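You operate a simulated robot arm through the tools that you are given. There is no shell and no other tool. Be economical: measure what you need, move in short steps, check, and stop when the job is done.

The job below is to be done with a simulated two-armed robot. You get a single attempt, and the scene is never put back.

JOB
Take the blue oil can on the third shelf from the top of the stores rack, door end and put it away on the top of the oiling bench. Stack the paper sack labelled "coarse" from the long edge of the car's deck on top of the paper sack labelled "fine". Turn the batch timer to 25 SEC. Fetch the chain oil can and set it on the gate ledge of the car's deck. Take the yellow sample cup and put it on the purple shim. Open the desk drawer. Any order will do. Set down upright: blue oil can, chain oil can, yellow sample cup.

The check looks at the end state, three seconds after you hand in, the way a careful person would. Anything else that was tipped, shoved, dropped, spilled or broken makes it a failure.

ROBOT AND FRAMES
Two 7-joint arms with fingered hands on one trunk, on a base that drives. Base frame: it is fixed to the floor where the robot stands at the start and does not move with it; the origin is under the middle of the robot, x ahead of it, y to its left, z up. Lengths are in m, angles in degrees, forces in N, time in s.
The left shoulder is at the start at [0.043, 0.152, 1.174], the right one opposite. With the tool pointing down near the work surface each hand reaches from about 0.38 to 0.8 m from the robot's upright axis, wherever it stands, measured 20 degrees to its own side. Places, roughly: batch timer [4.1, -6.4, 1.2]; blue oil can (18x7x10 cm) [0.5, -0.1, 1]; chain oil can (8x21x12 cm) [4.6, -3.7, 0.9]; desk drawer [5.5, -2.7, 0.4]; gate ledge of the car's deck [4.4, -0.7, 0.8]; paper sack [2.5, -0.25, 0.75]; purple shim (6x8x3 cm) [4.4, -2, 0.8]; top of the oiling bench [-1.4, -4.4, 0.8]; yellow sample cup (7x7x8 cm) [4.4, -2.2, 0.9]. Payload 3.8 kg a hand.
The TCP of each hand is the grasp point between the finger pads, 0.03 m short of the fingertips. In the tool frame z runs along the fingers and y along their closing line. The gripper opens to 0.104 m. The gripper's body begins 0.035 m behind the TCP. The gripper is a hand of 5 fingers: y runs from the thumb to the fingers, the wrist lies at [-0.015, -0.104, -0.178] in the tool frame, and closing takes about 1.5 s.
Orientation is that of the tool frame in the base frame, as a unit quaternion [x, y, z, w]. With the fingers straight down and the wrist toward the robot, the tool's x, y and z point along [0, 1, 0], [1, 0, 0] and [0, 0, -1] of the base frame.

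CONTROLS
- The arms move only by the tool move_arm. It takes "left_deltas", "right_deltas" or both (then of equal length, played together; a hand with none holds still); each is a list of rows, each a list of 7 numbers: the shift along the tool's x, y, z in cm, then the turn, a rotation vector about the tool's x, y, z in degrees, then the closure, from 0 (fully open) to 1 (shut). In form: [[tx, ty, tz, rx, ry, rz, claw], ...]. A call has 1 to 8 rows; each row shifts and turns the commanded pose from where the row before left it, along the tool's axes as they then stand. Rows are played at 5 a second. More than 0.05 m and 8.6 degrees between two rows, or a gripper value outside its range, and nothing of the call is played. Where a pose cannot be reached the arm comes as near as it can. A force on the tool above 40 N (or 10 N above the force at the start of the call, whichever is more), or a blocked arm, ends the call early, and 0.2 s more pass. Each finger travels about 0.072 m/s and halts on what it meets, pressing with about 22 N; the grip force reading is that of the motor and also rises with nothing between the fingers. The clock runs only during rows and for 0.2 s after the last one: add rows that do not move to give the fingers time. It gives the time, the measured TCP pose, the force on the tool (base axes), the opening and the grip force at its end, in the units of the frame above (readings bear some noise), with the torque about the TCP (base axes, N m) and any sound that the robot's microphone picked up, and new pictures: "show" is both (left out), scene, wrist or none (wrist: the cameras of the hands that moved).
- Cameras (640 x 400 px; columns grow to the right, rows downward): "scene" is now at [0.1412, -0.0293, 1.3467]; the picture's right is [-0.32, -0.95, 0.04], its down [-0.34, 0.08, -0.94] and it looks along [0.88, -0.31, -0.35] (base axes); focal length 214 px, centre (320, 200). "left" rides on the left gripper at [-0.08, -0.078, -0.141] in its tool frame; the picture's right is [-0.78, -0.30, 0.56], its down [0.53, -0.78, 0.33] and it looks along [0.33, 0.56, 0.76] (tool axes); focal length 247 px, centre (320, 200). "right" rides on the right gripper at [0.08, -0.078, -0.141] in its tool frame; the picture's right is [-0.78, 0.30, -0.56], its down [-0.54, -0.78, 0.33] and it looks along [-0.33, 0.56, 0.76] (tool axes); focal length 247 px, centre (320, 200).
- move_column(by): slides the trunk up (or, below 0, down) by that many m; the arms and the scene camera ride with it, the base frame stays. It gives what a move gives, with no picture.
- roll_base(legs): drives the robot by 1 to 6 legs, each [ahead, left, turn to the left] in m, m and degrees, along the robot's own axes; the way and the turn of a leg run together, so that a leg with both is an arc; at most 1.5 m and 180 degrees a leg. The arms and the cameras ride along, it lands a little off, and it stops where it bumps. It gives what a move gives, and a new picture of the scene camera.
- hand_shape(shape, hand): the hand has 5 fingers and takes this shape, open, in about a second: jaw (thumb against the fingers, like two jaws); tri (thumb and two fingers); tip (a fingertip pinch); poke (one finger out to press); point (the index stretched); flat (the hand flat); cup (the hand cupped); fist (a fist). The gripper value then closes the fingers along that shape, each until it touches; the sizes above hold for jaw. It gives what a move gives, with no picture.
- pan_tilt(pan, tilt): turns the head with the scene camera to pan (to the left, within 80 degrees either way) and tilt (down, from -29 to 69), counted from straight ahead of the robot. It gives what a move gives, and a new picture of the scene camera.
- locate(camera, pixels): for up to 12 pixels [column, row] of the newest picture of that camera ("zoom" is the newest enlarged one), the place [x, y, z] in the base frame of the surface seen there, good to about 0.003 m. It takes no simulated time.
- enlarge(camera, box): a new picture of the part [left, top, right, bottom] of that camera's present view, enlarged. It takes no simulated time.
- sign_off(): hands the job in; it is judged then, once.

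Work in short steps. Measure before you move; look again where a grasp or a placing could have gone wrong, and mend it. You have 110 turns and 260 pictures in all, those below and enlarged ones among them. Open the grippers and draw the arms clear of the work before you hand the job in, unless the task says otherwise; then end with one line.

The tools are called after ">>>" as name(argument=value, ...) on one line, values as JSON. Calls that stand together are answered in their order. move_arm: Moves the arms, as the interface text tells. Its arguments: {"type":"object","properties":{"left_deltas":{"type":"array"},"right_deltas":{"type":"array"},"show":{"type":"string","enum":["both","scene","wrist","none"]}},"required":[]} The other tools are called the same way: move_column (by) slides the trunk up or down; hand_shape (shape, hand) gives the hand a shape; roll_base (legs) drives the base; pan_tilt (pan, tilt) turns the head that bears the scene camera; locate (camera, pixels) gives the place of the surface under pixels of a picture; enlarge (camera, box) takes an enlarged picture of a part of a camera's view; sign_off () hands the job in.

At the start:

```text
time: 0.0
left_ee_pos: [0.6116, 0.0891, 1.1492]
left_tool_rot: [0.707, 0.707, 0.0, -0.001]
left_ft_force: [0.5, 0.8, -0.2]
left_moment: [-0.01, 0.02, -0.01]
left_grip_width: 0.1033
left_finger_force: 0.1
left_shape: jaw
right_ee_pos: [0.2543, -0.1578, 1.2801]
right_tool_rot: [0.707, 0.707, 0.0, -0.001]
right_ft_force: [0.0, 0.1, -0.6]
right_moment: [0.03, -0.01, 0.01]
right_grip_width: 0.1034
right_finger_force: 0.2
right_shape: jaw
trunk travel left (down, up): [-0.25, 0.206]
robot x, y, heading: [0.0003, -0.0025, -0.1]
head pan, tilt: [-18.8, 14.3]
```

scene: 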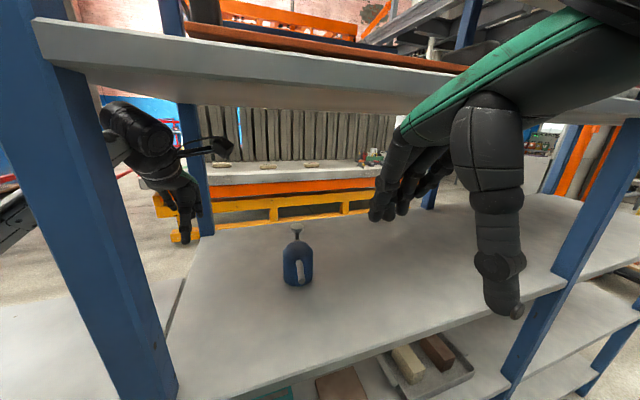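
right: 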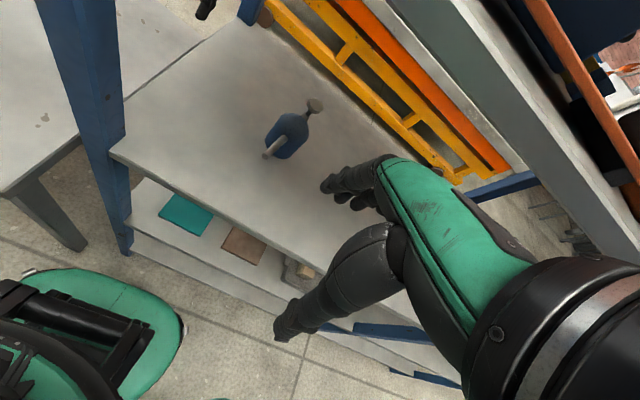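
left: 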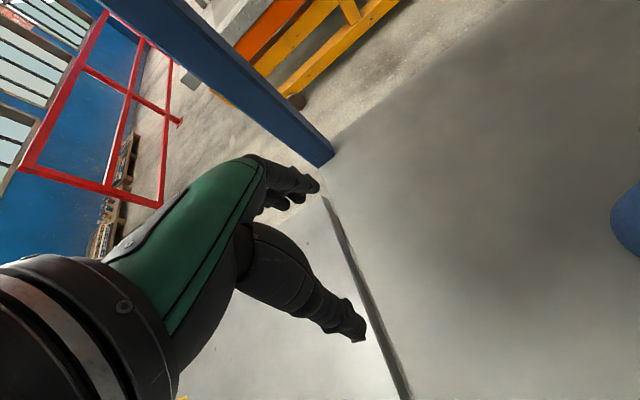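

The blue can stands at about (298,262) on the shelf in the scene view. I measure the can, the shelf and the posts around it.

>>> locate(camera="scene", pixels=[[298, 262], [298, 284], [297, 228], [296, 244], [280, 80], [90, 200], [190, 260], [500, 290], [250, 360], [590, 230], [300, 270], [286, 265]])

>>> enlarge(camera="scene", box=[220, 200, 380, 300])

>>> locate(camera="right", pixels=[[290, 130], [315, 103], [268, 155], [275, 140], [300, 120], [130, 160], [300, 250]])

```text
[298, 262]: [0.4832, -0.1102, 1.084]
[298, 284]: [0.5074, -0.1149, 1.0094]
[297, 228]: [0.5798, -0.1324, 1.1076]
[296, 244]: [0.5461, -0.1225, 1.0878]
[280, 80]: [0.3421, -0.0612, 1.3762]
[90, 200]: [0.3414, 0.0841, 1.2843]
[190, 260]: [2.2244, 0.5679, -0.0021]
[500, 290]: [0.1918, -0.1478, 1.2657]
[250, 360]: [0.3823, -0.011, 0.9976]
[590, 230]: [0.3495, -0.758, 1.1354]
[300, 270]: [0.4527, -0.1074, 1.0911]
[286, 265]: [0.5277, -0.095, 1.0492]
```

```text
4.00 times, centred on (300, 250) of scene
```

zoom: 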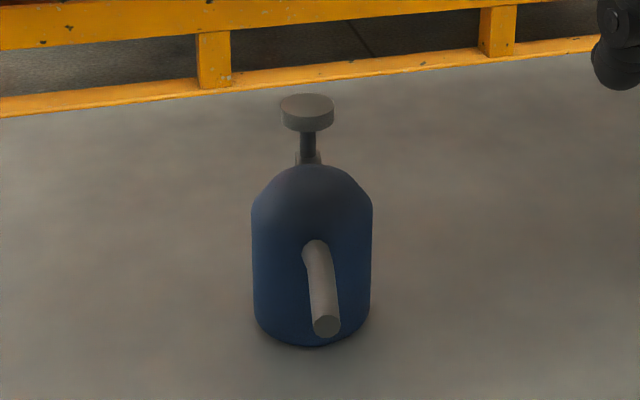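

```text
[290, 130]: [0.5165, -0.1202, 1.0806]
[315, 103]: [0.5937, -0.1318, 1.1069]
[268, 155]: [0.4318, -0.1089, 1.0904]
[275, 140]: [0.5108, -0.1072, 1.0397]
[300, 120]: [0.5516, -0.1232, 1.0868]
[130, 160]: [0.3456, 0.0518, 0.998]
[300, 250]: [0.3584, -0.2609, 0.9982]
```

The can's spout points toward me (tip x≈0.43) and its body is near x 0.54, so a grasp closing along y fits. The left arm reaches in past a post, so I look left and measure the post and the shelf above.

>>> pan_tilt(pan=40, tilt=20)

```text
time: 1.3
left_ee_pos: [0.6118, 0.0878, 1.1498]
left_tool_rot: [0.707, 0.707, 0.0, 0.0]
left_ft_force: [-0.1, -0.6, -0.4]
left_moment: [-0.02, 0.02, 0.02]
left_grip_width: 0.1036
left_finger_force: 0.1
left_shape: jaw
right_ee_pos: [0.2535, -0.1566, 1.28]
right_tool_rot: [0.707, 0.707, 0.0, -0.001]
right_ft_force: [-1.0, 0.4, -0.4]
right_moment: [0.01, 0.01, 0.0]
right_grip_width: 0.1038
right_finger_force: 0.1
right_shape: jaw
trunk travel left (down, up): [-0.25, 0.206]
robot x, y, heading: [0.0009, -0.0021, 0.1]
head pan, tilt: [40.0, 20.0]
```

scene: 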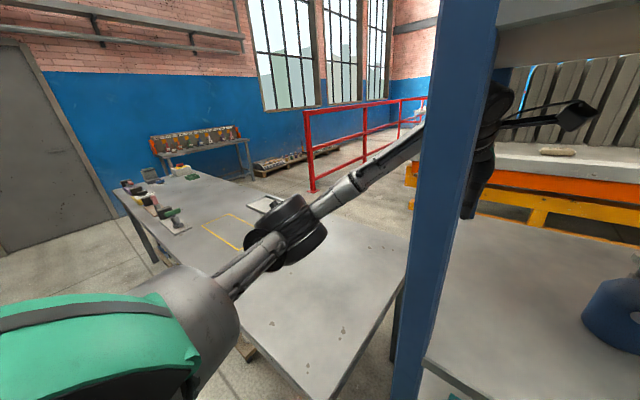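

The left arm passes left of the front post at (440,200), above a side table. I measure post edges and table.

>>> locate(camera="scene", pixels=[[425, 200], [470, 130], [435, 200], [330, 280], [400, 300], [290, 240], [600, 50], [560, 10], [485, 130], [180, 200], [470, 205], [505, 30]])

```text
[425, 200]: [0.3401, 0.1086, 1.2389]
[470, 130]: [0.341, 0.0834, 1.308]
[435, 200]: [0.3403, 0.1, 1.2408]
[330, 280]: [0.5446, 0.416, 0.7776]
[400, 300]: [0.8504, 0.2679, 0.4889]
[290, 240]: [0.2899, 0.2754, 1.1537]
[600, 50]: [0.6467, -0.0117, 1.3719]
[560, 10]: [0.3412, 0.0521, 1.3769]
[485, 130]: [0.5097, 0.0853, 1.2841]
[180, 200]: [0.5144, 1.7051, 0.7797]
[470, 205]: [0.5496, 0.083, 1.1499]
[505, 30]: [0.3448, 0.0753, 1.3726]
```

Post spans y 0.06–0.115 and the shelf underside is at z≈1.37. I move the left hand 18 cm left of the post, then back, while yawing the right hand outside the rack.

>>> move_arm(left_deltas=[[4.5, 0, 0, 0, 0, 0, 0], [4.5, 0, 0, 0, 0, 0, 0], [4.5, 0, 0, 0, 0, 0, 0], [4.5, 0, 0, 0, 0, 0, 0], [0, -4.5, 0, 0, 0, 0, 0], [0, -4.5, 0, 0, 0, 0, 0], [0, -4.5, 0, 0, 0, 0, 0], [0, -4.5, 0, 0, 0, 0, 0]], right_deltas=[[0, 0, 1, 0, 0, -8.5, 0], [0, 0, 1, 0, 0, -8.5, 0], [0, 0, 1, 0, 0, -8.5, 0], [0, 0, 1, 0, 0, -8.5, 0], [0, 0, 1, 0, 0, -8.5, 0], [0, 0, 1, 0, 0, -8.5, 0], [0, 0, 1, 0, 0, -8.5, 0], [0, 0, 1, 0, 0, -8.5, 0]], show="scene")

```text
time: 3.3
left_ee_pos: [0.4322, 0.2698, 1.1488]
left_tool_rot: [0.707, 0.707, 0.0, -0.002]
left_ft_force: [0.6, 0.0, 0.2]
left_moment: [0.02, 0.0, 0.0]
left_grip_width: 0.104
left_finger_force: 0.0
left_shape: jaw
right_ee_pos: [0.2386, -0.1359, 1.2412]
right_tool_rot: [0.214, 0.973, 0.004, 0.085]
right_ft_force: [0.6, 0.3, 0.6]
right_moment: [-0.03, -0.01, 0.01]
right_grip_width: 0.1037
right_finger_force: 0.1
right_shape: jaw
right hand out of reach, approached as far as the arm can: row 8
trunk travel left (down, up): [-0.25, 0.206]
robot x, y, heading: [-0.001, -0.0009, -0.1]
head pan, tilt: [40.0, 20.0]
stopped in row 8 (right hand): the arm was blocked; the commanded pose is now the measured one
```

scene: 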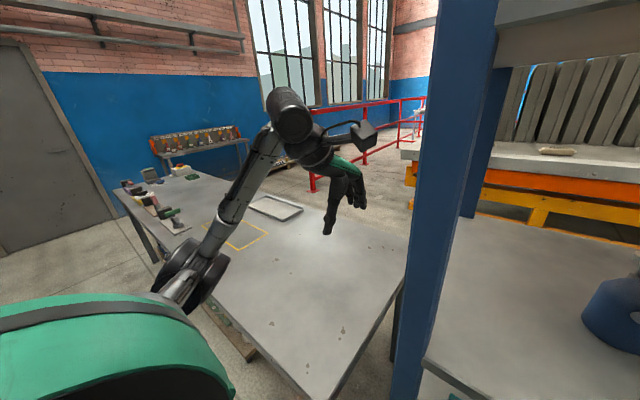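

The right hand is too close to the body to finish the yaw. I back the base 0.15 m and turn the head to the can.

>>> roll_base(legs=[[-0.15, 0, 0]])

>>> pan_tilt(pan=-18, tilt=22)

```text
time: 4.7
left_ee_pos: [0.2842, 0.2704, 1.1483]
left_tool_rot: [0.706, 0.708, -0.001, -0.001]
left_ft_force: [0.3, -0.5, -0.1]
left_moment: [0.04, -0.03, -0.02]
left_grip_width: 0.1038
left_finger_force: 0.0
left_shape: jaw
right_ee_pos: [0.0894, -0.1337, 1.2417]
right_tool_rot: [0.212, 0.973, 0.004, 0.085]
right_ft_force: [-0.2, 0.6, 0.3]
right_moment: [-0.04, -0.03, -0.02]
right_grip_width: 0.1038
right_finger_force: 0.0
right_shape: jaw
trunk travel left (down, up): [-0.25, 0.206]
robot x, y, heading: [-0.1483, 0.0012, 0.0]
head pan, tilt: [40.0, 20.0]
```

scene: 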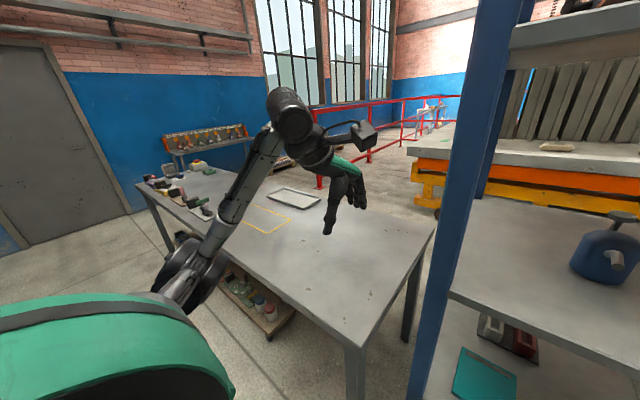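

```text
time: 5.9
left_ee_pos: [0.2814, 0.2709, 1.1482]
left_tool_rot: [0.706, 0.708, 0.0, -0.001]
left_ft_force: [0.2, 0.1, 0.1]
left_moment: [0.03, -0.01, -0.01]
left_grip_width: 0.1035
left_finger_force: 0.1
left_shape: jaw
right_ee_pos: [0.0881, -0.1351, 1.2423]
right_tool_rot: [0.213, 0.973, 0.005, 0.086]
right_ft_force: [0.6, 0.7, 0.1]
right_moment: [0.01, 0.02, -0.02]
right_grip_width: 0.1035
right_finger_force: 0.1
right_shape: jaw
trunk travel left (down, up): [-0.25, 0.206]
robot x, y, heading: [-0.1472, 0.0033, 0.1]
head pan, tilt: [-18.0, 22.0]
```

scene: 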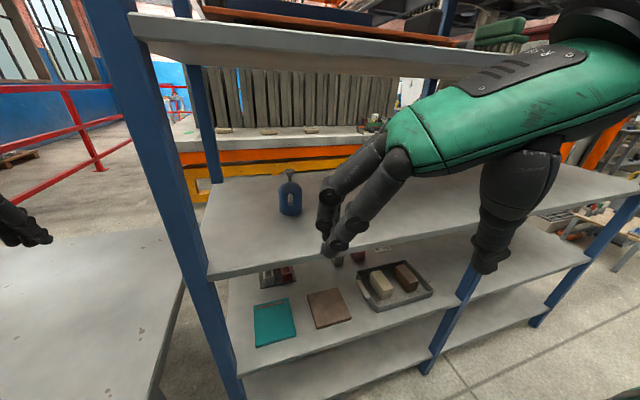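

Now I finish the rotation (residual about 10° about tool y and −25° about z) while moving forward, then lower in front of the shelf edge.

>>> move_arm(right_deltas=[[-2, 0, 0, 0.15, 2.5, -6.2, 0], [-2, 0, 0, 0.15, 2.5, -6.2, 0], [-2, 0, 0, 0.15, 2.5, -6.2, 0], [-2, 0, 0, 0.15, 2.5, -6.2, 0], [0, 0, 3, 0, 0, 0, 0], [0, 0, 3, 0, 0, 0, 0], [0, 0, 3, 0, 0, 0, 0], [0, 0, 3, 0, 0, 0, 0]])

```text
time: 7.7
left_ee_pos: [0.2816, 0.2713, 1.1489]
left_tool_rot: [0.706, 0.708, 0.0, -0.001]
left_ft_force: [-0.1, -0.1, 0.4]
left_moment: [-0.01, -0.02, 0.0]
left_grip_width: 0.1038
left_finger_force: 0.1
left_shape: jaw
right_ee_pos: [0.0431, -0.0301, 1.1959]
right_tool_rot: [0.0, 1.0, 0.0, 0.0]
right_ft_force: [0.3, 0.4, -0.2]
right_moment: [-0.02, -0.03, 0.0]
right_grip_width: 0.1036
right_finger_force: 0.0
right_shape: jaw
right hand out of reach, approached as far as the arm can: row 1, 2, 3, 4, 5, 6, 7, 8
trunk travel left (down, up): [-0.25, 0.206]
robot x, y, heading: [-0.1494, -0.0042, 0.2]
head pan, tilt: [-18.0, 22.0]
```

scene: 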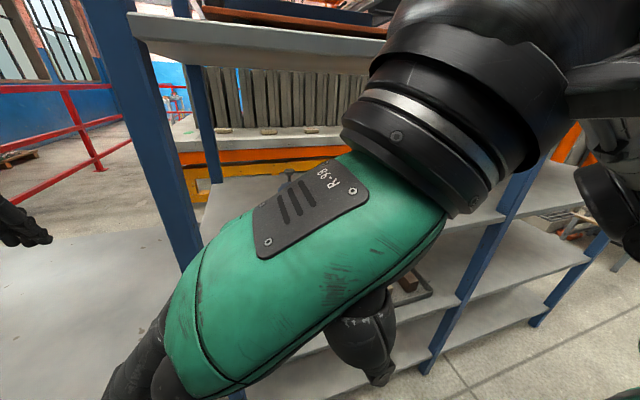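
right: 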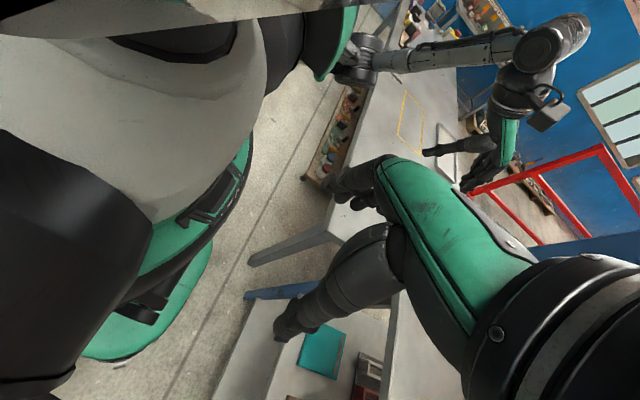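

Orientation is right now. I move forward along tool −x and see where the command pose is.

>>> move_arm(right_deltas=[[-3, -2, 0, 0, 0, 0, 0], [-3, -2, 0, 0, 0, 0, 0], [-3, -2, 0, 0, 0, 0, 0]], show="none")

```text
time: 8.5
left_ee_pos: [0.2814, 0.2712, 1.1489]
left_tool_rot: [0.706, 0.709, 0.0, 0.0]
left_ft_force: [0.0, -0.8, 0.0]
left_moment: [0.0, -0.02, 0.02]
left_grip_width: 0.104
left_finger_force: 0.0
left_shape: jaw
right_ee_pos: [0.0557, -0.0232, 1.2116]
right_tool_rot: [-0.001, 1.0, -0.001, -0.001]
right_ft_force: [-0.3, 0.4, 0.4]
right_moment: [0.02, -0.03, 0.01]
right_grip_width: 0.1037
right_finger_force: 0.1
right_shape: jaw
right hand out of reach, approached as far as the arm can: row 1, 2, 3
trunk travel left (down, up): [-0.25, 0.206]
robot x, y, heading: [-0.1504, -0.002, 0.2]
head pan, tilt: [-18.0, 22.0]
```

The arm lags its command; I push further out where that orientation should be reachable.

>>> move_arm(right_deltas=[[-3, 0, 0, 0, 0, 0, 0], [-3, 0, 0, 0, 0, 0, 0], [-3, 0, 0, 0, 0, 0, 0]], show="none")

```text
time: 9.3
left_ee_pos: [0.2823, 0.2712, 1.1478]
left_tool_rot: [0.707, 0.707, 0.0, 0.0]
left_ft_force: [-0.4, 0.1, -1.2]
left_moment: [-0.02, -0.02, 0.05]
left_grip_width: 0.1039
left_finger_force: 0.0
left_shape: jaw
right_ee_pos: [0.0923, 0.0182, 1.2252]
right_tool_rot: [0.001, 1.0, -0.002, -0.001]
right_ft_force: [-0.3, -0.3, 0.6]
right_moment: [0.0, 0.02, 0.0]
right_grip_width: 0.1038
right_finger_force: 0.1
right_shape: jaw
right hand out of reach, approached as far as the arm can: row 1, 2, 3
trunk travel left (down, up): [-0.25, 0.206]
robot x, y, heading: [-0.1471, 0.0015, 0.0]
head pan, tilt: [-18.0, 22.0]
```

The 90° yaw isn't feasible for this arm here. Instead I'll bring the hand back toward its default yaw and turn the base so that its natural closing line crosses the can diagonally.

>>> move_arm(right_deltas=[[3, 0, 0, 0, 0, 8.5, 0], [3, 0, 0, 0, 0, 8.5, 0], [0, 0, -2, 0, 0, 8.5, 0], [0, 0, -2, 0, 0, 8.5, 0], [0, 0, -2, 0, 0, 8.5, 0], [0, 0, -2, 0, 0, 8.5, 0], [0, 0, 0, 0, 0, 8.5, 0], [0, 0, 0, 0, 0, 8.5, 0]], show="none")

```text
time: 11.1
left_ee_pos: [0.2827, 0.2716, 1.1475]
left_tool_rot: [0.707, 0.707, -0.001, -0.001]
left_ft_force: [0.0, -0.8, -0.1]
left_moment: [-0.02, 0.05, 0.0]
left_grip_width: 0.1036
left_finger_force: 0.1
left_shape: jaw
right_ee_pos: [0.0461, 0.0176, 1.3152]
right_tool_rot: [0.57, 0.821, 0.009, -0.025]
right_ft_force: [0.1, -0.1, -0.8]
right_moment: [-0.02, -0.01, 0.0]
right_grip_width: 0.1037
right_finger_force: 0.0
right_shape: jaw
trunk travel left (down, up): [-0.25, 0.206]
robot x, y, heading: [-0.1536, 0.0015, -0.1]
head pan, tilt: [-18.0, 22.0]
```

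Commands track again. I finish the yaw and shift the hand rightwards to a carry pose.

>>> move_arm(right_deltas=[[-2, 0, 0, 0, 0, 8.5, 0], [-2, 0, 0, 1, 2, 8.5, 0], [-4, 1, 0, 0, 0, 0, 0], [-4, 1, 0, 0, 0, 0, 0], [-4, 1, 0, 0, 0, 0, 0], [-4, 1, 0, 0, 0, 0, 0]], show="none")

>>> pan_tilt(pan=-70, tilt=35)

```text
refused: row 2 steps farther than a row can; nothing moved
```

```text
time: 12.3
left_ee_pos: [0.2809, 0.271, 1.1491]
left_tool_rot: [0.706, 0.708, -0.001, 0.0]
left_ft_force: [-0.8, -1.2, -0.1]
left_moment: [0.0, 0.02, -0.01]
left_grip_width: 0.1037
left_finger_force: 0.1
left_shape: jaw
right_ee_pos: [0.0454, 0.0155, 1.316]
right_tool_rot: [0.573, 0.819, 0.011, -0.015]
right_ft_force: [53.7, -59.3, 6.5]
right_moment: [3.48, 3.48, 2.33]
right_grip_width: 0.0998
right_finger_force: 0.0
right_shape: jaw
trunk travel left (down, up): [-0.25, 0.206]
robot x, y, heading: [-0.1512, 0.0032, 0.2]
head pan, tilt: [-70.0, 35.0]
```

scene: 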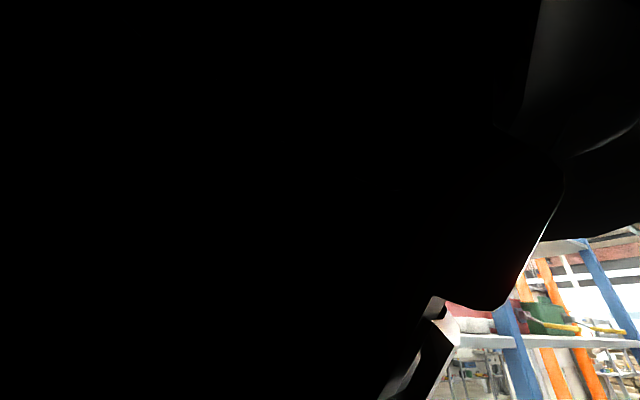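

The head ran into the right hand; I turn it back first, then move the hand away.

>>> pan_tilt(pan=-10, tilt=22)

>>> move_arm(right_deltas=[[-3, 0, 2, 0, 0, 8, 0], [-3, 0, 2, 0, 0, 8, 0], [-4, 1, 2, 0, 0, 0, 0], [-4, 1, 2, 0, 0, 0, 0], [-4, 1, 0, 0, 0, 0, 0], [-4, 1, 0, 0, 0, 0, 0]], show="scene")

```text
time: 13.6
left_ee_pos: [0.2819, 0.2711, 1.1486]
left_tool_rot: [0.705, 0.709, -0.001, -0.001]
left_ft_force: [0.7, -0.1, -0.2]
left_moment: [-0.03, -0.04, 0.0]
left_grip_width: 0.1038
left_finger_force: 0.1
left_shape: jaw
right_ee_pos: [0.0466, 0.0201, 1.3134]
right_tool_rot: [0.57, 0.821, 0.006, -0.025]
right_ft_force: [0.1, 0.2, -0.3]
right_moment: [0.0, -0.02, -0.04]
right_grip_width: 0.1036
right_finger_force: 0.0
right_shape: jaw
trunk travel left (down, up): [-0.25, 0.206]
robot x, y, heading: [-0.1491, 0.0014, 0.0]
head pan, tilt: [-10.0, 22.0]
```

scene: 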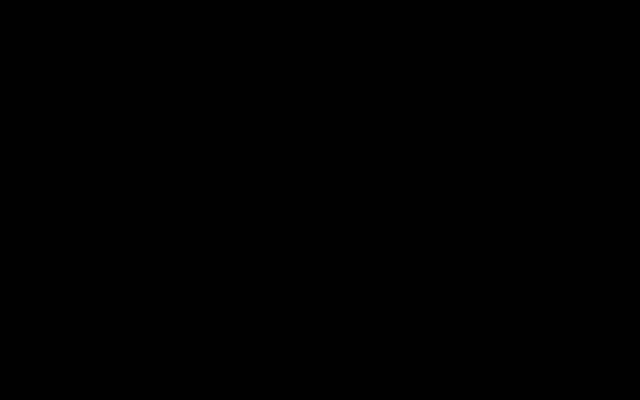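

```text
time: 15.0
left_ee_pos: [0.2822, 0.2691, 1.1492]
left_tool_rot: [0.707, 0.708, 0.0, -0.001]
left_ft_force: [0.3, -0.5, -0.4]
left_moment: [-0.02, 0.0, -0.02]
left_grip_width: 0.1039
left_finger_force: 0.1
left_shape: jaw
right_ee_pos: [0.1079, -0.1915, 1.2254]
right_tool_rot: [0.667, 0.745, -0.001, 0.0]
right_ft_force: [-0.1, -1.1, -0.5]
right_moment: [0.01, 0.0, 0.03]
right_grip_width: 0.1037
right_finger_force: 0.1
right_shape: jaw
trunk travel left (down, up): [-0.25, 0.206]
robot x, y, heading: [-0.1467, 0.0012, 0.1]
head pan, tilt: [-10.0, 22.0]
```

scene: 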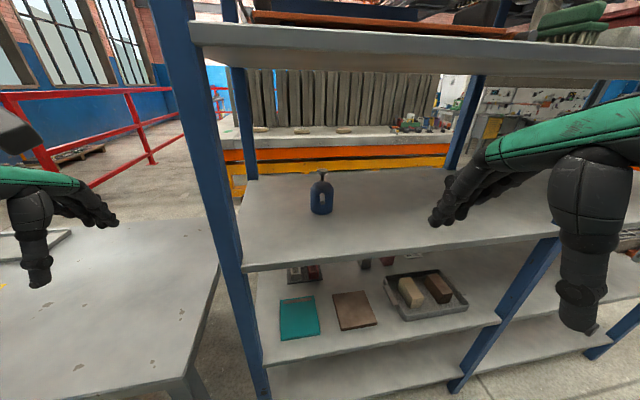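

I lower the right hand away from the head, then look right before driving.

>>> move_arm(right_deltas=[[-2, 2, 3, 0, 0, 6.5, 0], [-2, 2, 3, 0, 0, 0, 0], [-2, 2, 3, 0, 0, 0, 0], [-2, 0, 3, 0, 0, 0, 0]], show="none")

>>> pan_tilt(pan=-60, tilt=25)

```text
time: 16.0
left_ee_pos: [0.2832, 0.2701, 1.148]
left_tool_rot: [0.707, 0.708, 0.0, -0.002]
left_ft_force: [-0.1, 0.4, 0.5]
left_moment: [0.04, 0.01, 0.01]
left_grip_width: 0.1039
left_finger_force: 0.1
left_shape: jaw
right_ee_pos: [0.1974, -0.2729, 1.1315]
right_tool_rot: [0.709, 0.705, -0.002, -0.002]
right_ft_force: [0.4, -0.4, -0.9]
right_moment: [0.01, -0.02, -0.02]
right_grip_width: 0.1038
right_finger_force: 0.0
right_shape: jaw
right hand out of reach, approached as far as the arm can: row 1, 2, 3, 4
trunk travel left (down, up): [-0.25, 0.206]
robot x, y, heading: [-0.1491, 0.0015, -0.0]
head pan, tilt: [-10.0, 22.0]
```

```text
time: 17.2
left_ee_pos: [0.2809, 0.2701, 1.1489]
left_tool_rot: [0.706, 0.708, 0.0, -0.001]
left_ft_force: [0.1, 0.0, -0.3]
left_moment: [0.01, 0.02, 0.03]
left_grip_width: 0.1037
left_finger_force: 0.1
left_shape: jaw
right_ee_pos: [0.1958, -0.272, 1.1333]
right_tool_rot: [0.709, 0.705, -0.002, -0.002]
right_ft_force: [0.5, -0.6, 0.2]
right_moment: [0.01, 0.02, -0.04]
right_grip_width: 0.1037
right_finger_force: 0.1
right_shape: jaw
trunk travel left (down, up): [-0.25, 0.206]
robot x, y, heading: [-0.1533, 0.0037, -0.0]
head pan, tilt: [-60.0, 25.0]
```

scene: 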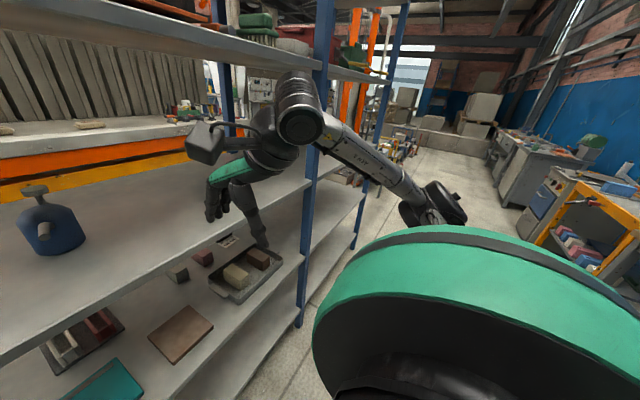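

The aisle to my right is free. I check where the right elbow and right post are to plan the turned stance.

>>> locate(camera="scene", pixels=[[450, 200], [415, 210], [370, 165], [300, 125], [310, 200], [300, 300], [40, 220], [35, 192], [62, 215], [20, 222], [45, 245], [75, 232]])

>>> enlarge(camera="scene", box=[0, 160, 160, 260])

```text
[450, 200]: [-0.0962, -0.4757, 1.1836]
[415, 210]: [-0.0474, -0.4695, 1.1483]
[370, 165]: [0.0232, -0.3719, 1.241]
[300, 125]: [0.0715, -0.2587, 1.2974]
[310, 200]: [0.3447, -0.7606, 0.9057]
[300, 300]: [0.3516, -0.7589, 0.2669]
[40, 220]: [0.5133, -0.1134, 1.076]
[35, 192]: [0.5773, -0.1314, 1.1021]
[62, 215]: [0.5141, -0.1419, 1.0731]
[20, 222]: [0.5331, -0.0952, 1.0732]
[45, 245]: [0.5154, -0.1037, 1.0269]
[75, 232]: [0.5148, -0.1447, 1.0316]
```

```text
4.00 times, centred on (80, 210) of scene
```

zoom: 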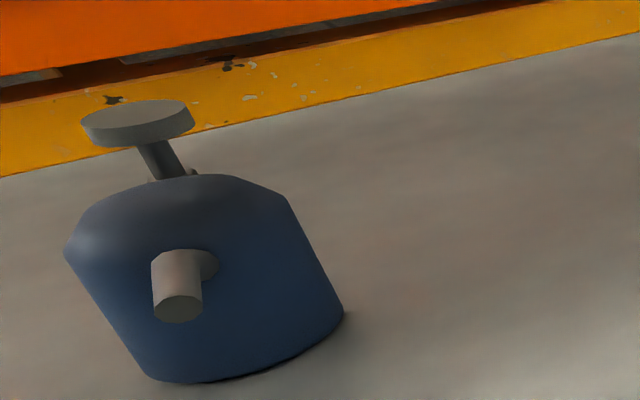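

The elbow needs care near the right post, so a milder turn (~40°) is better. I check the hand's top height relative to TCP for clearance under the upper shelf.

>>> locate(camera="scene", pixels=[[298, 76], [285, 85], [315, 90], [345, 130], [330, 122], [245, 140], [210, 125], [275, 150], [225, 180]])

>>> locate(camera="zoom", pixels=[[140, 112], [170, 110], [100, 120], [190, 110], [200, 195], [260, 190], [70, 250], [290, 200], [340, 310], [150, 375], [180, 310], [205, 262]])

```text
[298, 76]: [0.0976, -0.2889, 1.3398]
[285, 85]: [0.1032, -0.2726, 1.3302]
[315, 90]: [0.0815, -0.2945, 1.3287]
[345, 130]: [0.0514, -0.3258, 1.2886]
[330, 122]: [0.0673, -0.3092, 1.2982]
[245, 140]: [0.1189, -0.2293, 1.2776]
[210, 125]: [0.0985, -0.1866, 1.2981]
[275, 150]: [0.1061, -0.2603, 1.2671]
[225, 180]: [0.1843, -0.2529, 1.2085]
```

```text
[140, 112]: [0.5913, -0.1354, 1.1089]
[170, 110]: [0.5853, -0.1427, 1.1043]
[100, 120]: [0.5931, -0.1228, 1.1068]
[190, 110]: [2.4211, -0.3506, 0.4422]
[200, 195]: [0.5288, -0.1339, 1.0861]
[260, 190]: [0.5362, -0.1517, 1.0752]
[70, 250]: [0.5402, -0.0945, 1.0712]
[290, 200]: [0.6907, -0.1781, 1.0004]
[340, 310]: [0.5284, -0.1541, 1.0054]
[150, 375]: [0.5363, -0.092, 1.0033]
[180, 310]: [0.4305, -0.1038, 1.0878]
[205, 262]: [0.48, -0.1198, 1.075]
```

Top of the hand is 0.21 m above TCP, so TCP up to ~1.15 fits. I drive right, turn 45° left, keeping away from the rack.

>>> roll_base(legs=[[-0.05, -0.5, 0], [0, 0, 45]])

>>> move_arm(right_deltas=[[1.5, 2.5, 0.6, 0, 0, 0, 0], [1.5, 2.5, 0.6, 0, 0, 0, 0], [1.5, 2.5, 0.6, 0, 0, 0, 0], [1.5, 2.5, 0.6, 0, 0, 0, 0], [1.5, 2.5, 0.6, 0, 0, 0, 0]], show="none")

>>> pan_tilt(pan=0, tilt=25)

```text
time: 22.3
left_ee_pos: [-0.0932, -0.0095, 1.1484]
left_tool_rot: [0.373, 0.928, -0.001, -0.002]
left_ft_force: [-0.1, -0.2, 0.6]
left_moment: [-0.03, 0.0, 0.0]
left_grip_width: 0.1039
left_finger_force: 0.0
left_shape: jaw
right_ee_pos: [0.2385, -0.4468, 1.1323]
right_tool_rot: [0.376, 0.927, -0.003, 0.0]
right_ft_force: [0.1, 0.1, 0.2]
right_moment: [0.0, 0.01, 0.03]
right_grip_width: 0.1038
right_finger_force: 0.1
right_shape: jaw
trunk travel left (down, up): [-0.25, 0.206]
robot x, y, heading: [-0.1951, -0.5062, 46.1]
head pan, tilt: [-60.0, 25.0]
```

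scene: 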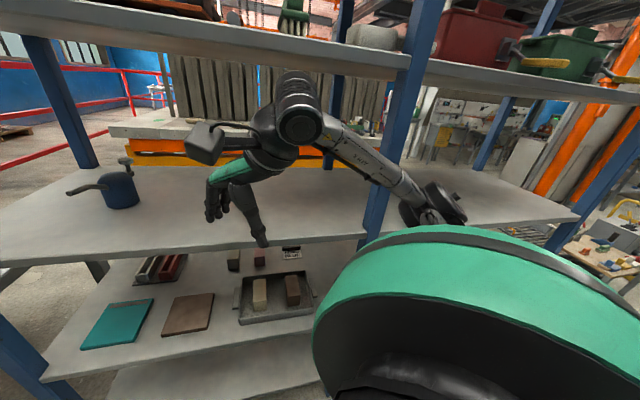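

```text
time: 23.5
left_ee_pos: [-0.0929, -0.008, 1.1473]
left_tool_rot: [0.373, 0.928, 0.0, 0.0]
left_ft_force: [0.5, 0.4, -0.4]
left_moment: [-0.02, -0.01, 0.02]
left_grip_width: 0.1038
left_finger_force: 0.0
left_shape: jaw
right_ee_pos: [0.2714, -0.3046, 1.1015]
right_tool_rot: [0.376, 0.926, -0.002, -0.001]
right_ft_force: [-0.2, 0.7, -1.5]
right_moment: [0.03, 0.0, 0.01]
right_grip_width: 0.1038
right_finger_force: 0.0
right_shape: jaw
trunk travel left (down, up): [-0.25, 0.206]
robot x, y, heading: [-0.1958, -0.5084, 46.5]
head pan, tilt: [-60.0, 25.0]
```

```text
time: 24.8
left_ee_pos: [-0.0926, -0.0108, 1.1492]
left_tool_rot: [0.373, 0.928, -0.001, -0.001]
left_ft_force: [-0.7, -0.2, 0.0]
left_moment: [0.0, 0.01, 0.05]
left_grip_width: 0.1041
left_finger_force: 0.1
left_shape: jaw
right_ee_pos: [0.2723, -0.3066, 1.1029]
right_tool_rot: [0.377, 0.926, -0.002, -0.001]
right_ft_force: [0.1, 0.0, 0.5]
right_moment: [0.01, 0.02, -0.01]
right_grip_width: 0.1039
right_finger_force: 0.0
right_shape: jaw
trunk travel left (down, up): [-0.25, 0.206]
robot x, y, heading: [-0.1983, -0.5064, 46.0]
head pan, tilt: [0.0, 25.0]
```

scene: 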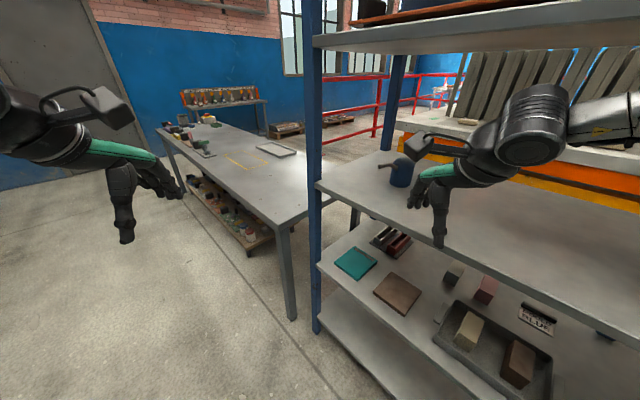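

Hand sits at (440,190) in view, ready. I drive in 0.19 ahead, 0.095 right, putting the hand over the shelf short of the can.

>>> roll_base(legs=[[0.19, -0.095, 0]])

>>> pan_tilt(pan=-20, tilt=25)

```text
time: 26.0
left_ee_pos: [0.0029, 0.0303, 1.1498]
left_tool_rot: [0.378, 0.926, 0.0, 0.004]
left_ft_force: [0.7, 0.1, 0.2]
left_moment: [-0.02, 0.01, -0.02]
left_grip_width: 0.104
left_finger_force: 0.1
left_shape: jaw
right_ee_pos: [0.3673, -0.2735, 1.1041]
right_tool_rot: [0.386, 0.922, -0.001, -0.009]
right_ft_force: [0.0, 0.3, 0.3]
right_moment: [0.0, -0.02, 0.05]
right_grip_width: 0.1037
right_finger_force: 0.0
right_shape: jaw
trunk travel left (down, up): [-0.25, 0.206]
robot x, y, heading: [-0.0931, -0.4683, 45.6]
head pan, tilt: [0.0, 25.0]
stopped in leg 1: the robot was blocked; the commanded pose is now the measured one
```

scene: 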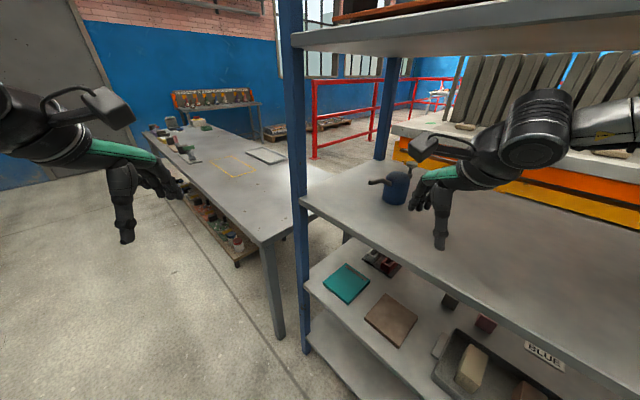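

```text
time: 26.9
left_ee_pos: [0.0024, 0.0287, 1.1502]
left_tool_rot: [0.377, 0.926, 0.001, 0.006]
left_ft_force: [-0.3, -0.8, -0.1]
left_moment: [0.01, -0.01, 0.01]
left_grip_width: 0.1038
left_finger_force: 0.0
left_shape: jaw
right_ee_pos: [0.367, -0.2728, 1.1044]
right_tool_rot: [0.385, 0.923, -0.001, -0.006]
right_ft_force: [0.1, 0.1, -0.6]
right_moment: [0.0, 0.03, -0.02]
right_grip_width: 0.1038
right_finger_force: 0.0
right_shape: jaw
trunk travel left (down, up): [-0.25, 0.206]
robot x, y, heading: [-0.0905, -0.4704, 45.4]
head pan, tilt: [-20.0, 25.0]
```

scene: 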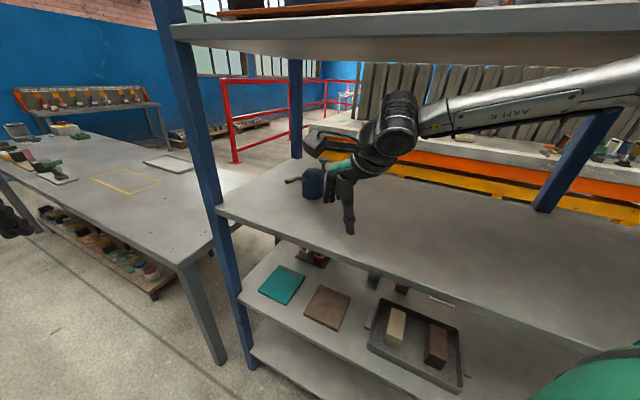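

The drive stopped early, likely the right elbow near the right post. The can is still reachable from here, so I back off 2 cm and extend the arm while raising to 1.147.

>>> roll_base(legs=[[-0.02, 0.01, 0]])

>>> move_arm(right_deltas=[[-0.5, 3, -1.1, 0, 0, 0, 0], [-0.5, 3, -1.1, 0, 0, 0, 0], [-0.5, 3, -1.1, 0, 0, 0, 0], [-0.5, 3, -1.0, 0, 0, 0, 0]])

```text
time: 27.7
left_ee_pos: [-0.003, 0.0235, 1.1464]
left_tool_rot: [0.376, 0.926, -0.001, 0.0]
left_ft_force: [0.4, -0.1, -0.2]
left_moment: [-0.02, 0.03, 0.01]
left_grip_width: 0.1038
left_finger_force: 0.1
left_shape: jaw
right_ee_pos: [0.3622, -0.2788, 1.0988]
right_tool_rot: [0.385, 0.923, -0.004, -0.01]
right_ft_force: [0.5, 0.3, -0.5]
right_moment: [-0.01, -0.04, -0.01]
right_grip_width: 0.1039
right_finger_force: 0.0
right_shape: jaw
trunk travel left (down, up): [-0.25, 0.206]
robot x, y, heading: [-0.1115, -0.4803, 45.7]
head pan, tilt: [-20.0, 25.0]
```

scene: 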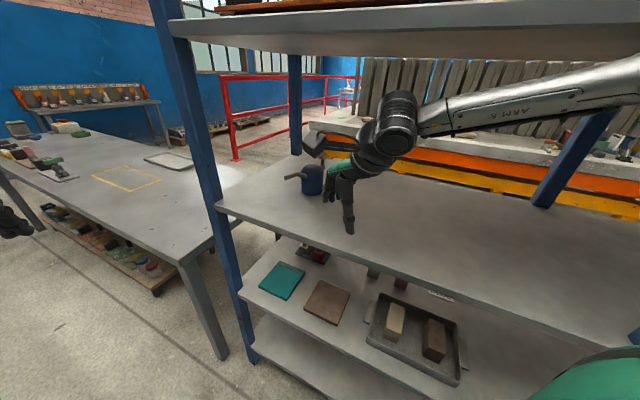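

```text
time: 28.9
left_ee_pos: [-0.0148, -0.0091, 1.1623]
left_tool_rot: [0.386, 0.922, 0.012, 0.002]
left_ft_force: [0.2, 0.0, 1.0]
left_moment: [-0.04, 0.03, 0.01]
left_grip_width: 0.1035
left_finger_force: 0.1
left_shape: jaw
right_ee_pos: [0.4409, -0.2587, 1.1277]
right_tool_rot: [0.395, 0.918, -0.012, -0.021]
right_ft_force: [-0.9, -0.1, 0.7]
right_moment: [0.0, 0.02, 0.03]
right_grip_width: 0.1038
right_finger_force: 0.0
right_shape: jaw
trunk travel left (down, up): [-0.25, 0.206]
robot x, y, heading: [-0.118, -0.4779, 44.5]
head pan, tilt: [-20.0, 25.0]
stopped in row 4 (right hand): the arm was blocked; the commanded pose is now the measured one
```

scene: 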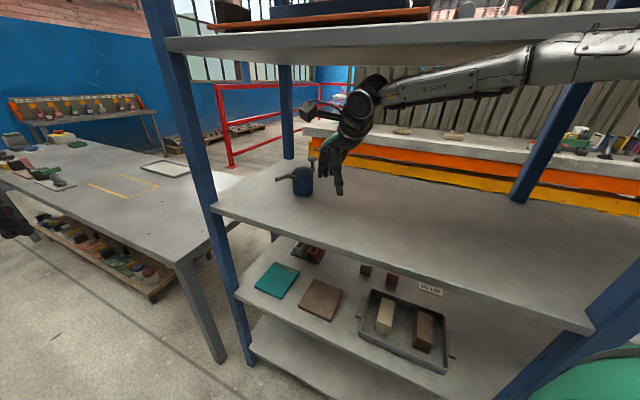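
right: 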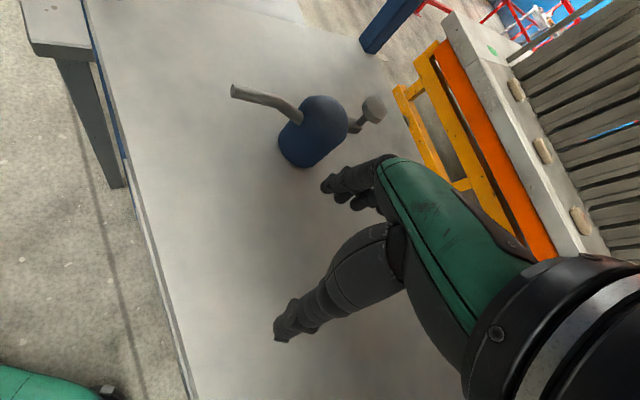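

The arm got blocked. I measure the forearm and elbow against the upper shelf edge and right post.

>>> locate(camera="scene", pixels=[[380, 95], [440, 85], [500, 70], [540, 70], [590, 45], [625, 70], [590, 85], [500, 40], [600, 15], [620, 280], [365, 80]])

>>> pan_tilt(pan=-55, tilt=12)

```text
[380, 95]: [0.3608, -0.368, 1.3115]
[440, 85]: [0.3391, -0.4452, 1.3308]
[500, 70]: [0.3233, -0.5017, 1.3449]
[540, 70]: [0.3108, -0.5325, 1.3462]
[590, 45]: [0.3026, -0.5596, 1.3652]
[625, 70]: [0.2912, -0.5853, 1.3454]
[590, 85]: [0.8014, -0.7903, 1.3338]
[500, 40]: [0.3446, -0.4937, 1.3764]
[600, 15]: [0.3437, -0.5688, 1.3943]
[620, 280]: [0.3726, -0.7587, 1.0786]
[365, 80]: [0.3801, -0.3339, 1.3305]
```

```text
time: 29.9
left_ee_pos: [-0.0163, -0.0099, 1.1628]
left_tool_rot: [0.386, 0.922, 0.014, 0.001]
left_ft_force: [-0.1, -0.3, 0.0]
left_moment: [0.02, 0.01, 0.0]
left_grip_width: 0.1039
left_finger_force: 0.0
left_shape: jaw
right_ee_pos: [0.441, -0.2567, 1.1301]
right_tool_rot: [0.391, 0.92, -0.01, -0.02]
right_ft_force: [0.6, 0.9, 0.2]
right_moment: [0.05, 0.02, 0.01]
right_grip_width: 0.104
right_finger_force: 0.1
right_shape: jaw
trunk travel left (down, up): [-0.25, 0.206]
robot x, y, heading: [-0.1182, -0.4828, 44.5]
head pan, tilt: [-55.0, 12.0]
```

scene: 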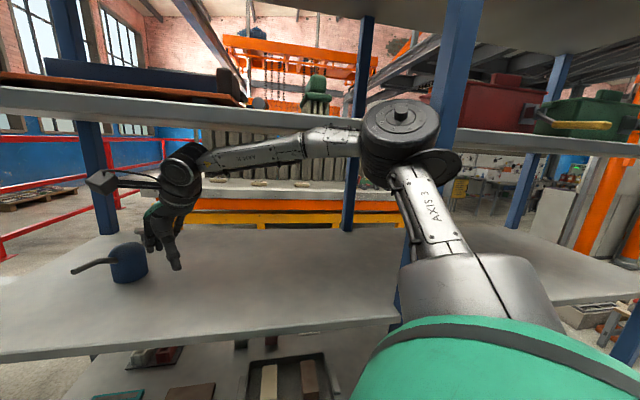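

The elbow rides up against the upper shelf edge. I'll retract, back out, lower the trunk so the elbow stays well below that shelf, then re-enter.

>>> move_arm(right_deltas=[[0, -3, 1, 0, 0, 0, 0], [0, -3, 1, 0, 0, 0, 0], [0, -3, 1, 0, 0, 0, 0], [0, -3, 0, 0, 0, 0, 0]], show="none")

>>> roll_base(legs=[[-0.2, 0.12, 0]])

>>> move_column(by=-0.18)

```text
time: 30.9
left_ee_pos: [-0.002, 0.0158, 1.1505]
left_tool_rot: [0.381, 0.924, 0.0, -0.001]
left_ft_force: [0.4, 1.1, 0.9]
left_moment: [0.04, -0.03, 0.01]
left_grip_width: 0.1036
left_finger_force: 0.1
left_shape: jaw
right_ee_pos: [0.3704, -0.3113, 1.1004]
right_tool_rot: [0.388, 0.921, -0.017, -0.019]
right_ft_force: [-0.7, -0.1, -0.7]
right_moment: [0.02, 0.01, 0.03]
right_grip_width: 0.1037
right_finger_force: 0.1
right_shape: jaw
trunk travel left (down, up): [-0.25, 0.206]
robot x, y, heading: [-0.1156, -0.4782, 45.1]
head pan, tilt: [-55.0, 12.0]
```

```text
time: 32.6
left_ee_pos: [-0.2286, -0.0368, 1.1477]
left_tool_rot: [0.38, 0.925, -0.001, -0.001]
left_ft_force: [-1.4, -1.1, 0.2]
left_moment: [0.02, 0.01, -0.01]
left_grip_width: 0.1036
left_finger_force: 0.1
left_shape: jaw
right_ee_pos: [0.1445, -0.3641, 1.0972]
right_tool_rot: [0.387, 0.922, -0.02, -0.02]
right_ft_force: [0.2, -0.9, -0.9]
right_moment: [0.02, -0.01, 0.02]
right_grip_width: 0.1038
right_finger_force: 0.1
right_shape: jaw
trunk travel left (down, up): [-0.25, 0.206]
robot x, y, heading: [-0.3434, -0.5364, 45.2]
head pan, tilt: [-55.0, 12.0]
```

scene: 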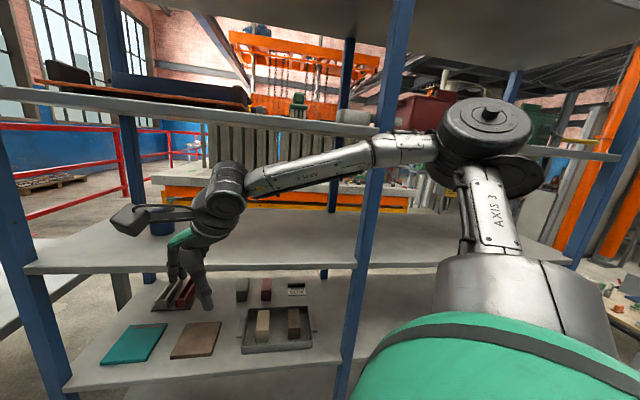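

```text
time: 34.6
left_ee_pos: [-0.2295, -0.038, 0.9691]
left_tool_rot: [0.38, 0.925, -0.001, 0.0]
left_ft_force: [-0.4, 1.2, 0.3]
left_moment: [0.03, 0.03, 0.02]
left_grip_width: 0.1035
left_finger_force: 0.1
left_shape: jaw
right_ee_pos: [0.1426, -0.3647, 0.9173]
right_tool_rot: [0.386, 0.922, -0.019, -0.019]
right_ft_force: [-0.3, 0.2, 0.8]
right_moment: [-0.03, 0.0, -0.02]
right_grip_width: 0.1042
right_finger_force: 0.1
right_shape: jaw
trunk travel left (down, up): [-0.07, 0.386]
robot x, y, heading: [-0.3405, -0.5335, 45.4]
head pan, tilt: [-55.0, 12.0]
```

Now I raise the right hand back to z≈1.1 relative to the lower trunk, straightening its slight tilt, and check the elbow.

>>> move_arm(right_deltas=[[0, 0, -3, -2.9, -1.2, 0, 0], [0, 0, -3, 0, 0, 0, 0], [0, 0, -3, 0, 0, 0, 0], [0, 0, -3, 0, 0, 0, 0], [0, 0, -3, 0, 0, 0, 0], [0, 0, -3, 0, 0, 0, 0]], show="scene")

```text
time: 36.0
left_ee_pos: [-0.2302, -0.0382, 0.9672]
left_tool_rot: [0.38, 0.925, -0.002, -0.001]
left_ft_force: [0.7, 0.0, -0.9]
left_moment: [0.01, 0.05, 0.02]
left_grip_width: 0.1035
left_finger_force: 0.1
left_shape: jaw
right_ee_pos: [0.1438, -0.3628, 1.0977]
right_tool_rot: [0.387, 0.922, -0.001, 0.0]
right_ft_force: [0.8, 1.4, 0.3]
right_moment: [0.0, 0.0, -0.01]
right_grip_width: 0.1036
right_finger_force: 0.1
right_shape: jaw
trunk travel left (down, up): [-0.07, 0.386]
robot x, y, heading: [-0.3415, -0.5357, 45.6]
head pan, tilt: [-55.0, 12.0]
```

scene: 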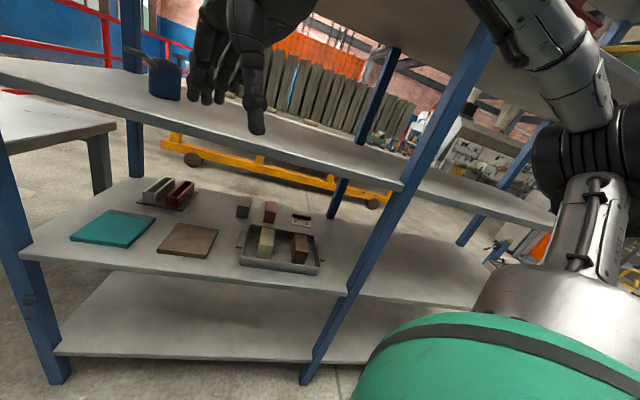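

I check the elbow/forearm heights now.

>>> locate(camera="scene", pixels=[[590, 160], [540, 150], [610, 110], [560, 90], [510, 35], [545, 20], [590, 220], [630, 170], [450, 100], [225, 40], [400, 180]])

```text
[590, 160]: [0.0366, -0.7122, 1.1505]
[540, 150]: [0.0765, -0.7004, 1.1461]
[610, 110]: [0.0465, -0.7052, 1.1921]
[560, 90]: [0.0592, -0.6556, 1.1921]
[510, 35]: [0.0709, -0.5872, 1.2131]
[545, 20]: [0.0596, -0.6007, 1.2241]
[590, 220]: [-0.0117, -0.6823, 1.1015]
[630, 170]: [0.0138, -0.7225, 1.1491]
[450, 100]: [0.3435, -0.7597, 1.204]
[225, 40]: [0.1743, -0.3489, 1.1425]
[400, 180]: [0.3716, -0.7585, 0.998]
```

Elbow is at z≈1.17, well inside the gap. I drive back in.

>>> roll_base(legs=[[0.222, -0.1, 0]])

>>> move_arm(right_deltas=[[0, 3, -1.2, 0, 0, 0, 0], [0, 3, -1.2, 0, 0, 0, 0], [0, 3, -1.2, 0, 0, 0, 0], [0, 1, -1.2, 0, 0, 0, 0]])

```text
time: 37.8
left_ee_pos: [0.0, 0.0499, 0.9681]
left_tool_rot: [0.38, 0.925, -0.001, -0.001]
left_ft_force: [0.0, 0.5, 0.8]
left_moment: [0.03, -0.01, 0.0]
left_grip_width: 0.1038
left_finger_force: 0.0
left_shape: jaw
right_ee_pos: [0.3731, -0.2761, 1.0983]
right_tool_rot: [0.387, 0.922, -0.001, 0.0]
right_ft_force: [-0.2, 0.6, -1.3]
right_moment: [0.0, 0.01, -0.02]
right_grip_width: 0.1036
right_finger_force: 0.0
right_shape: jaw
trunk travel left (down, up): [-0.07, 0.386]
robot x, y, heading: [-0.1116, -0.4471, 45.3]
head pan, tilt: [-55.0, 12.0]
```

scene: 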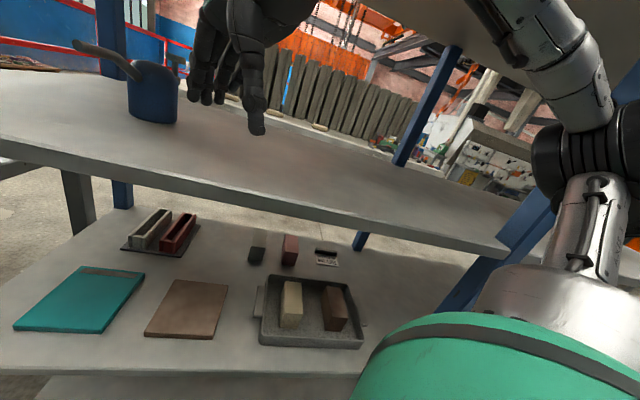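

```text
time: 38.8
left_ee_pos: [-0.0009, 0.0485, 0.9673]
left_tool_rot: [0.38, 0.925, -0.002, 0.0]
left_ft_force: [0.7, 0.3, 0.8]
left_moment: [-0.03, -0.03, 0.02]
left_grip_width: 0.1036
left_finger_force: 0.1
left_shape: jaw
right_ee_pos: [0.4441, -0.2046, 1.1454]
right_tool_rot: [0.388, 0.922, -0.001, 0.0]
right_ft_force: [-1.0, -0.4, 0.0]
right_moment: [0.0, 0.02, -0.01]
right_grip_width: 0.1037
right_finger_force: 0.1
right_shape: jaw
trunk travel left (down, up): [-0.07, 0.386]
robot x, y, heading: [-0.1121, -0.4482, 45.4]
head pan, tilt: [-55.0, 12.0]
```

scene: 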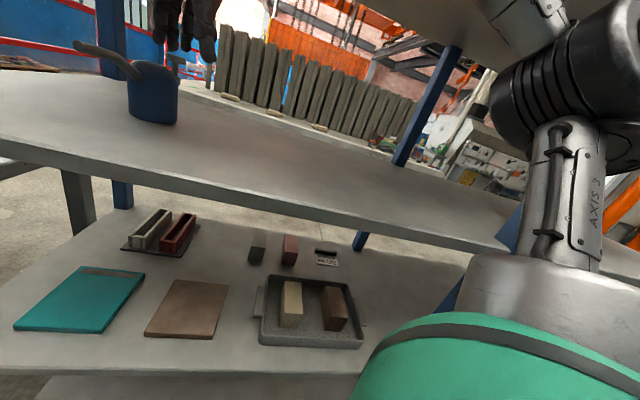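
right: 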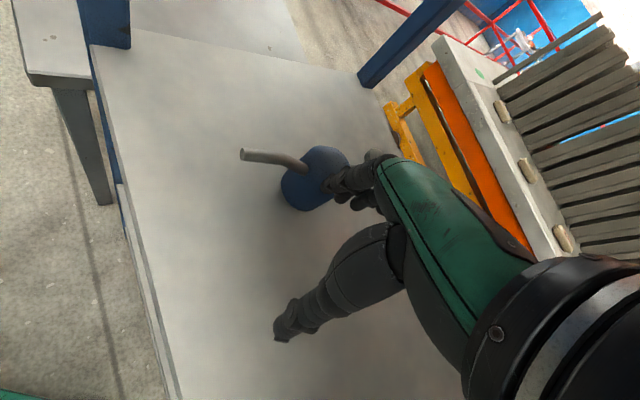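

Clean. I refine the can's position from the wrist view.

>>> locate(camera="right", pixels=[[325, 160], [310, 180], [283, 182], [345, 165], [305, 210], [320, 147], [245, 154], [300, 165], [345, 155]])

>>> enlarge(camera="right", box=[220, 120, 420, 245])

```text
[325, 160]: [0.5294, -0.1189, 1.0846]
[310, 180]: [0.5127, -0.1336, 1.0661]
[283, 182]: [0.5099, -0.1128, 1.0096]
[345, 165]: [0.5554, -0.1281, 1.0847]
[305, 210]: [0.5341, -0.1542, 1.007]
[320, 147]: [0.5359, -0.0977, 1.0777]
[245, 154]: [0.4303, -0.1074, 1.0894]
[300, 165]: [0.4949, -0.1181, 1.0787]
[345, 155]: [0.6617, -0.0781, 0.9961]
```

```text
3.20 times, centred on (320, 182) of right
```

zoom: 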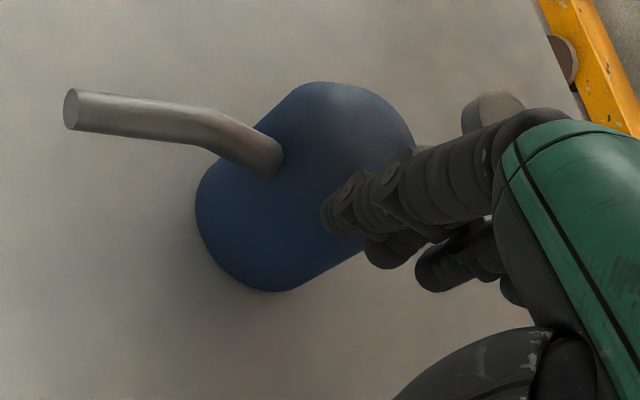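

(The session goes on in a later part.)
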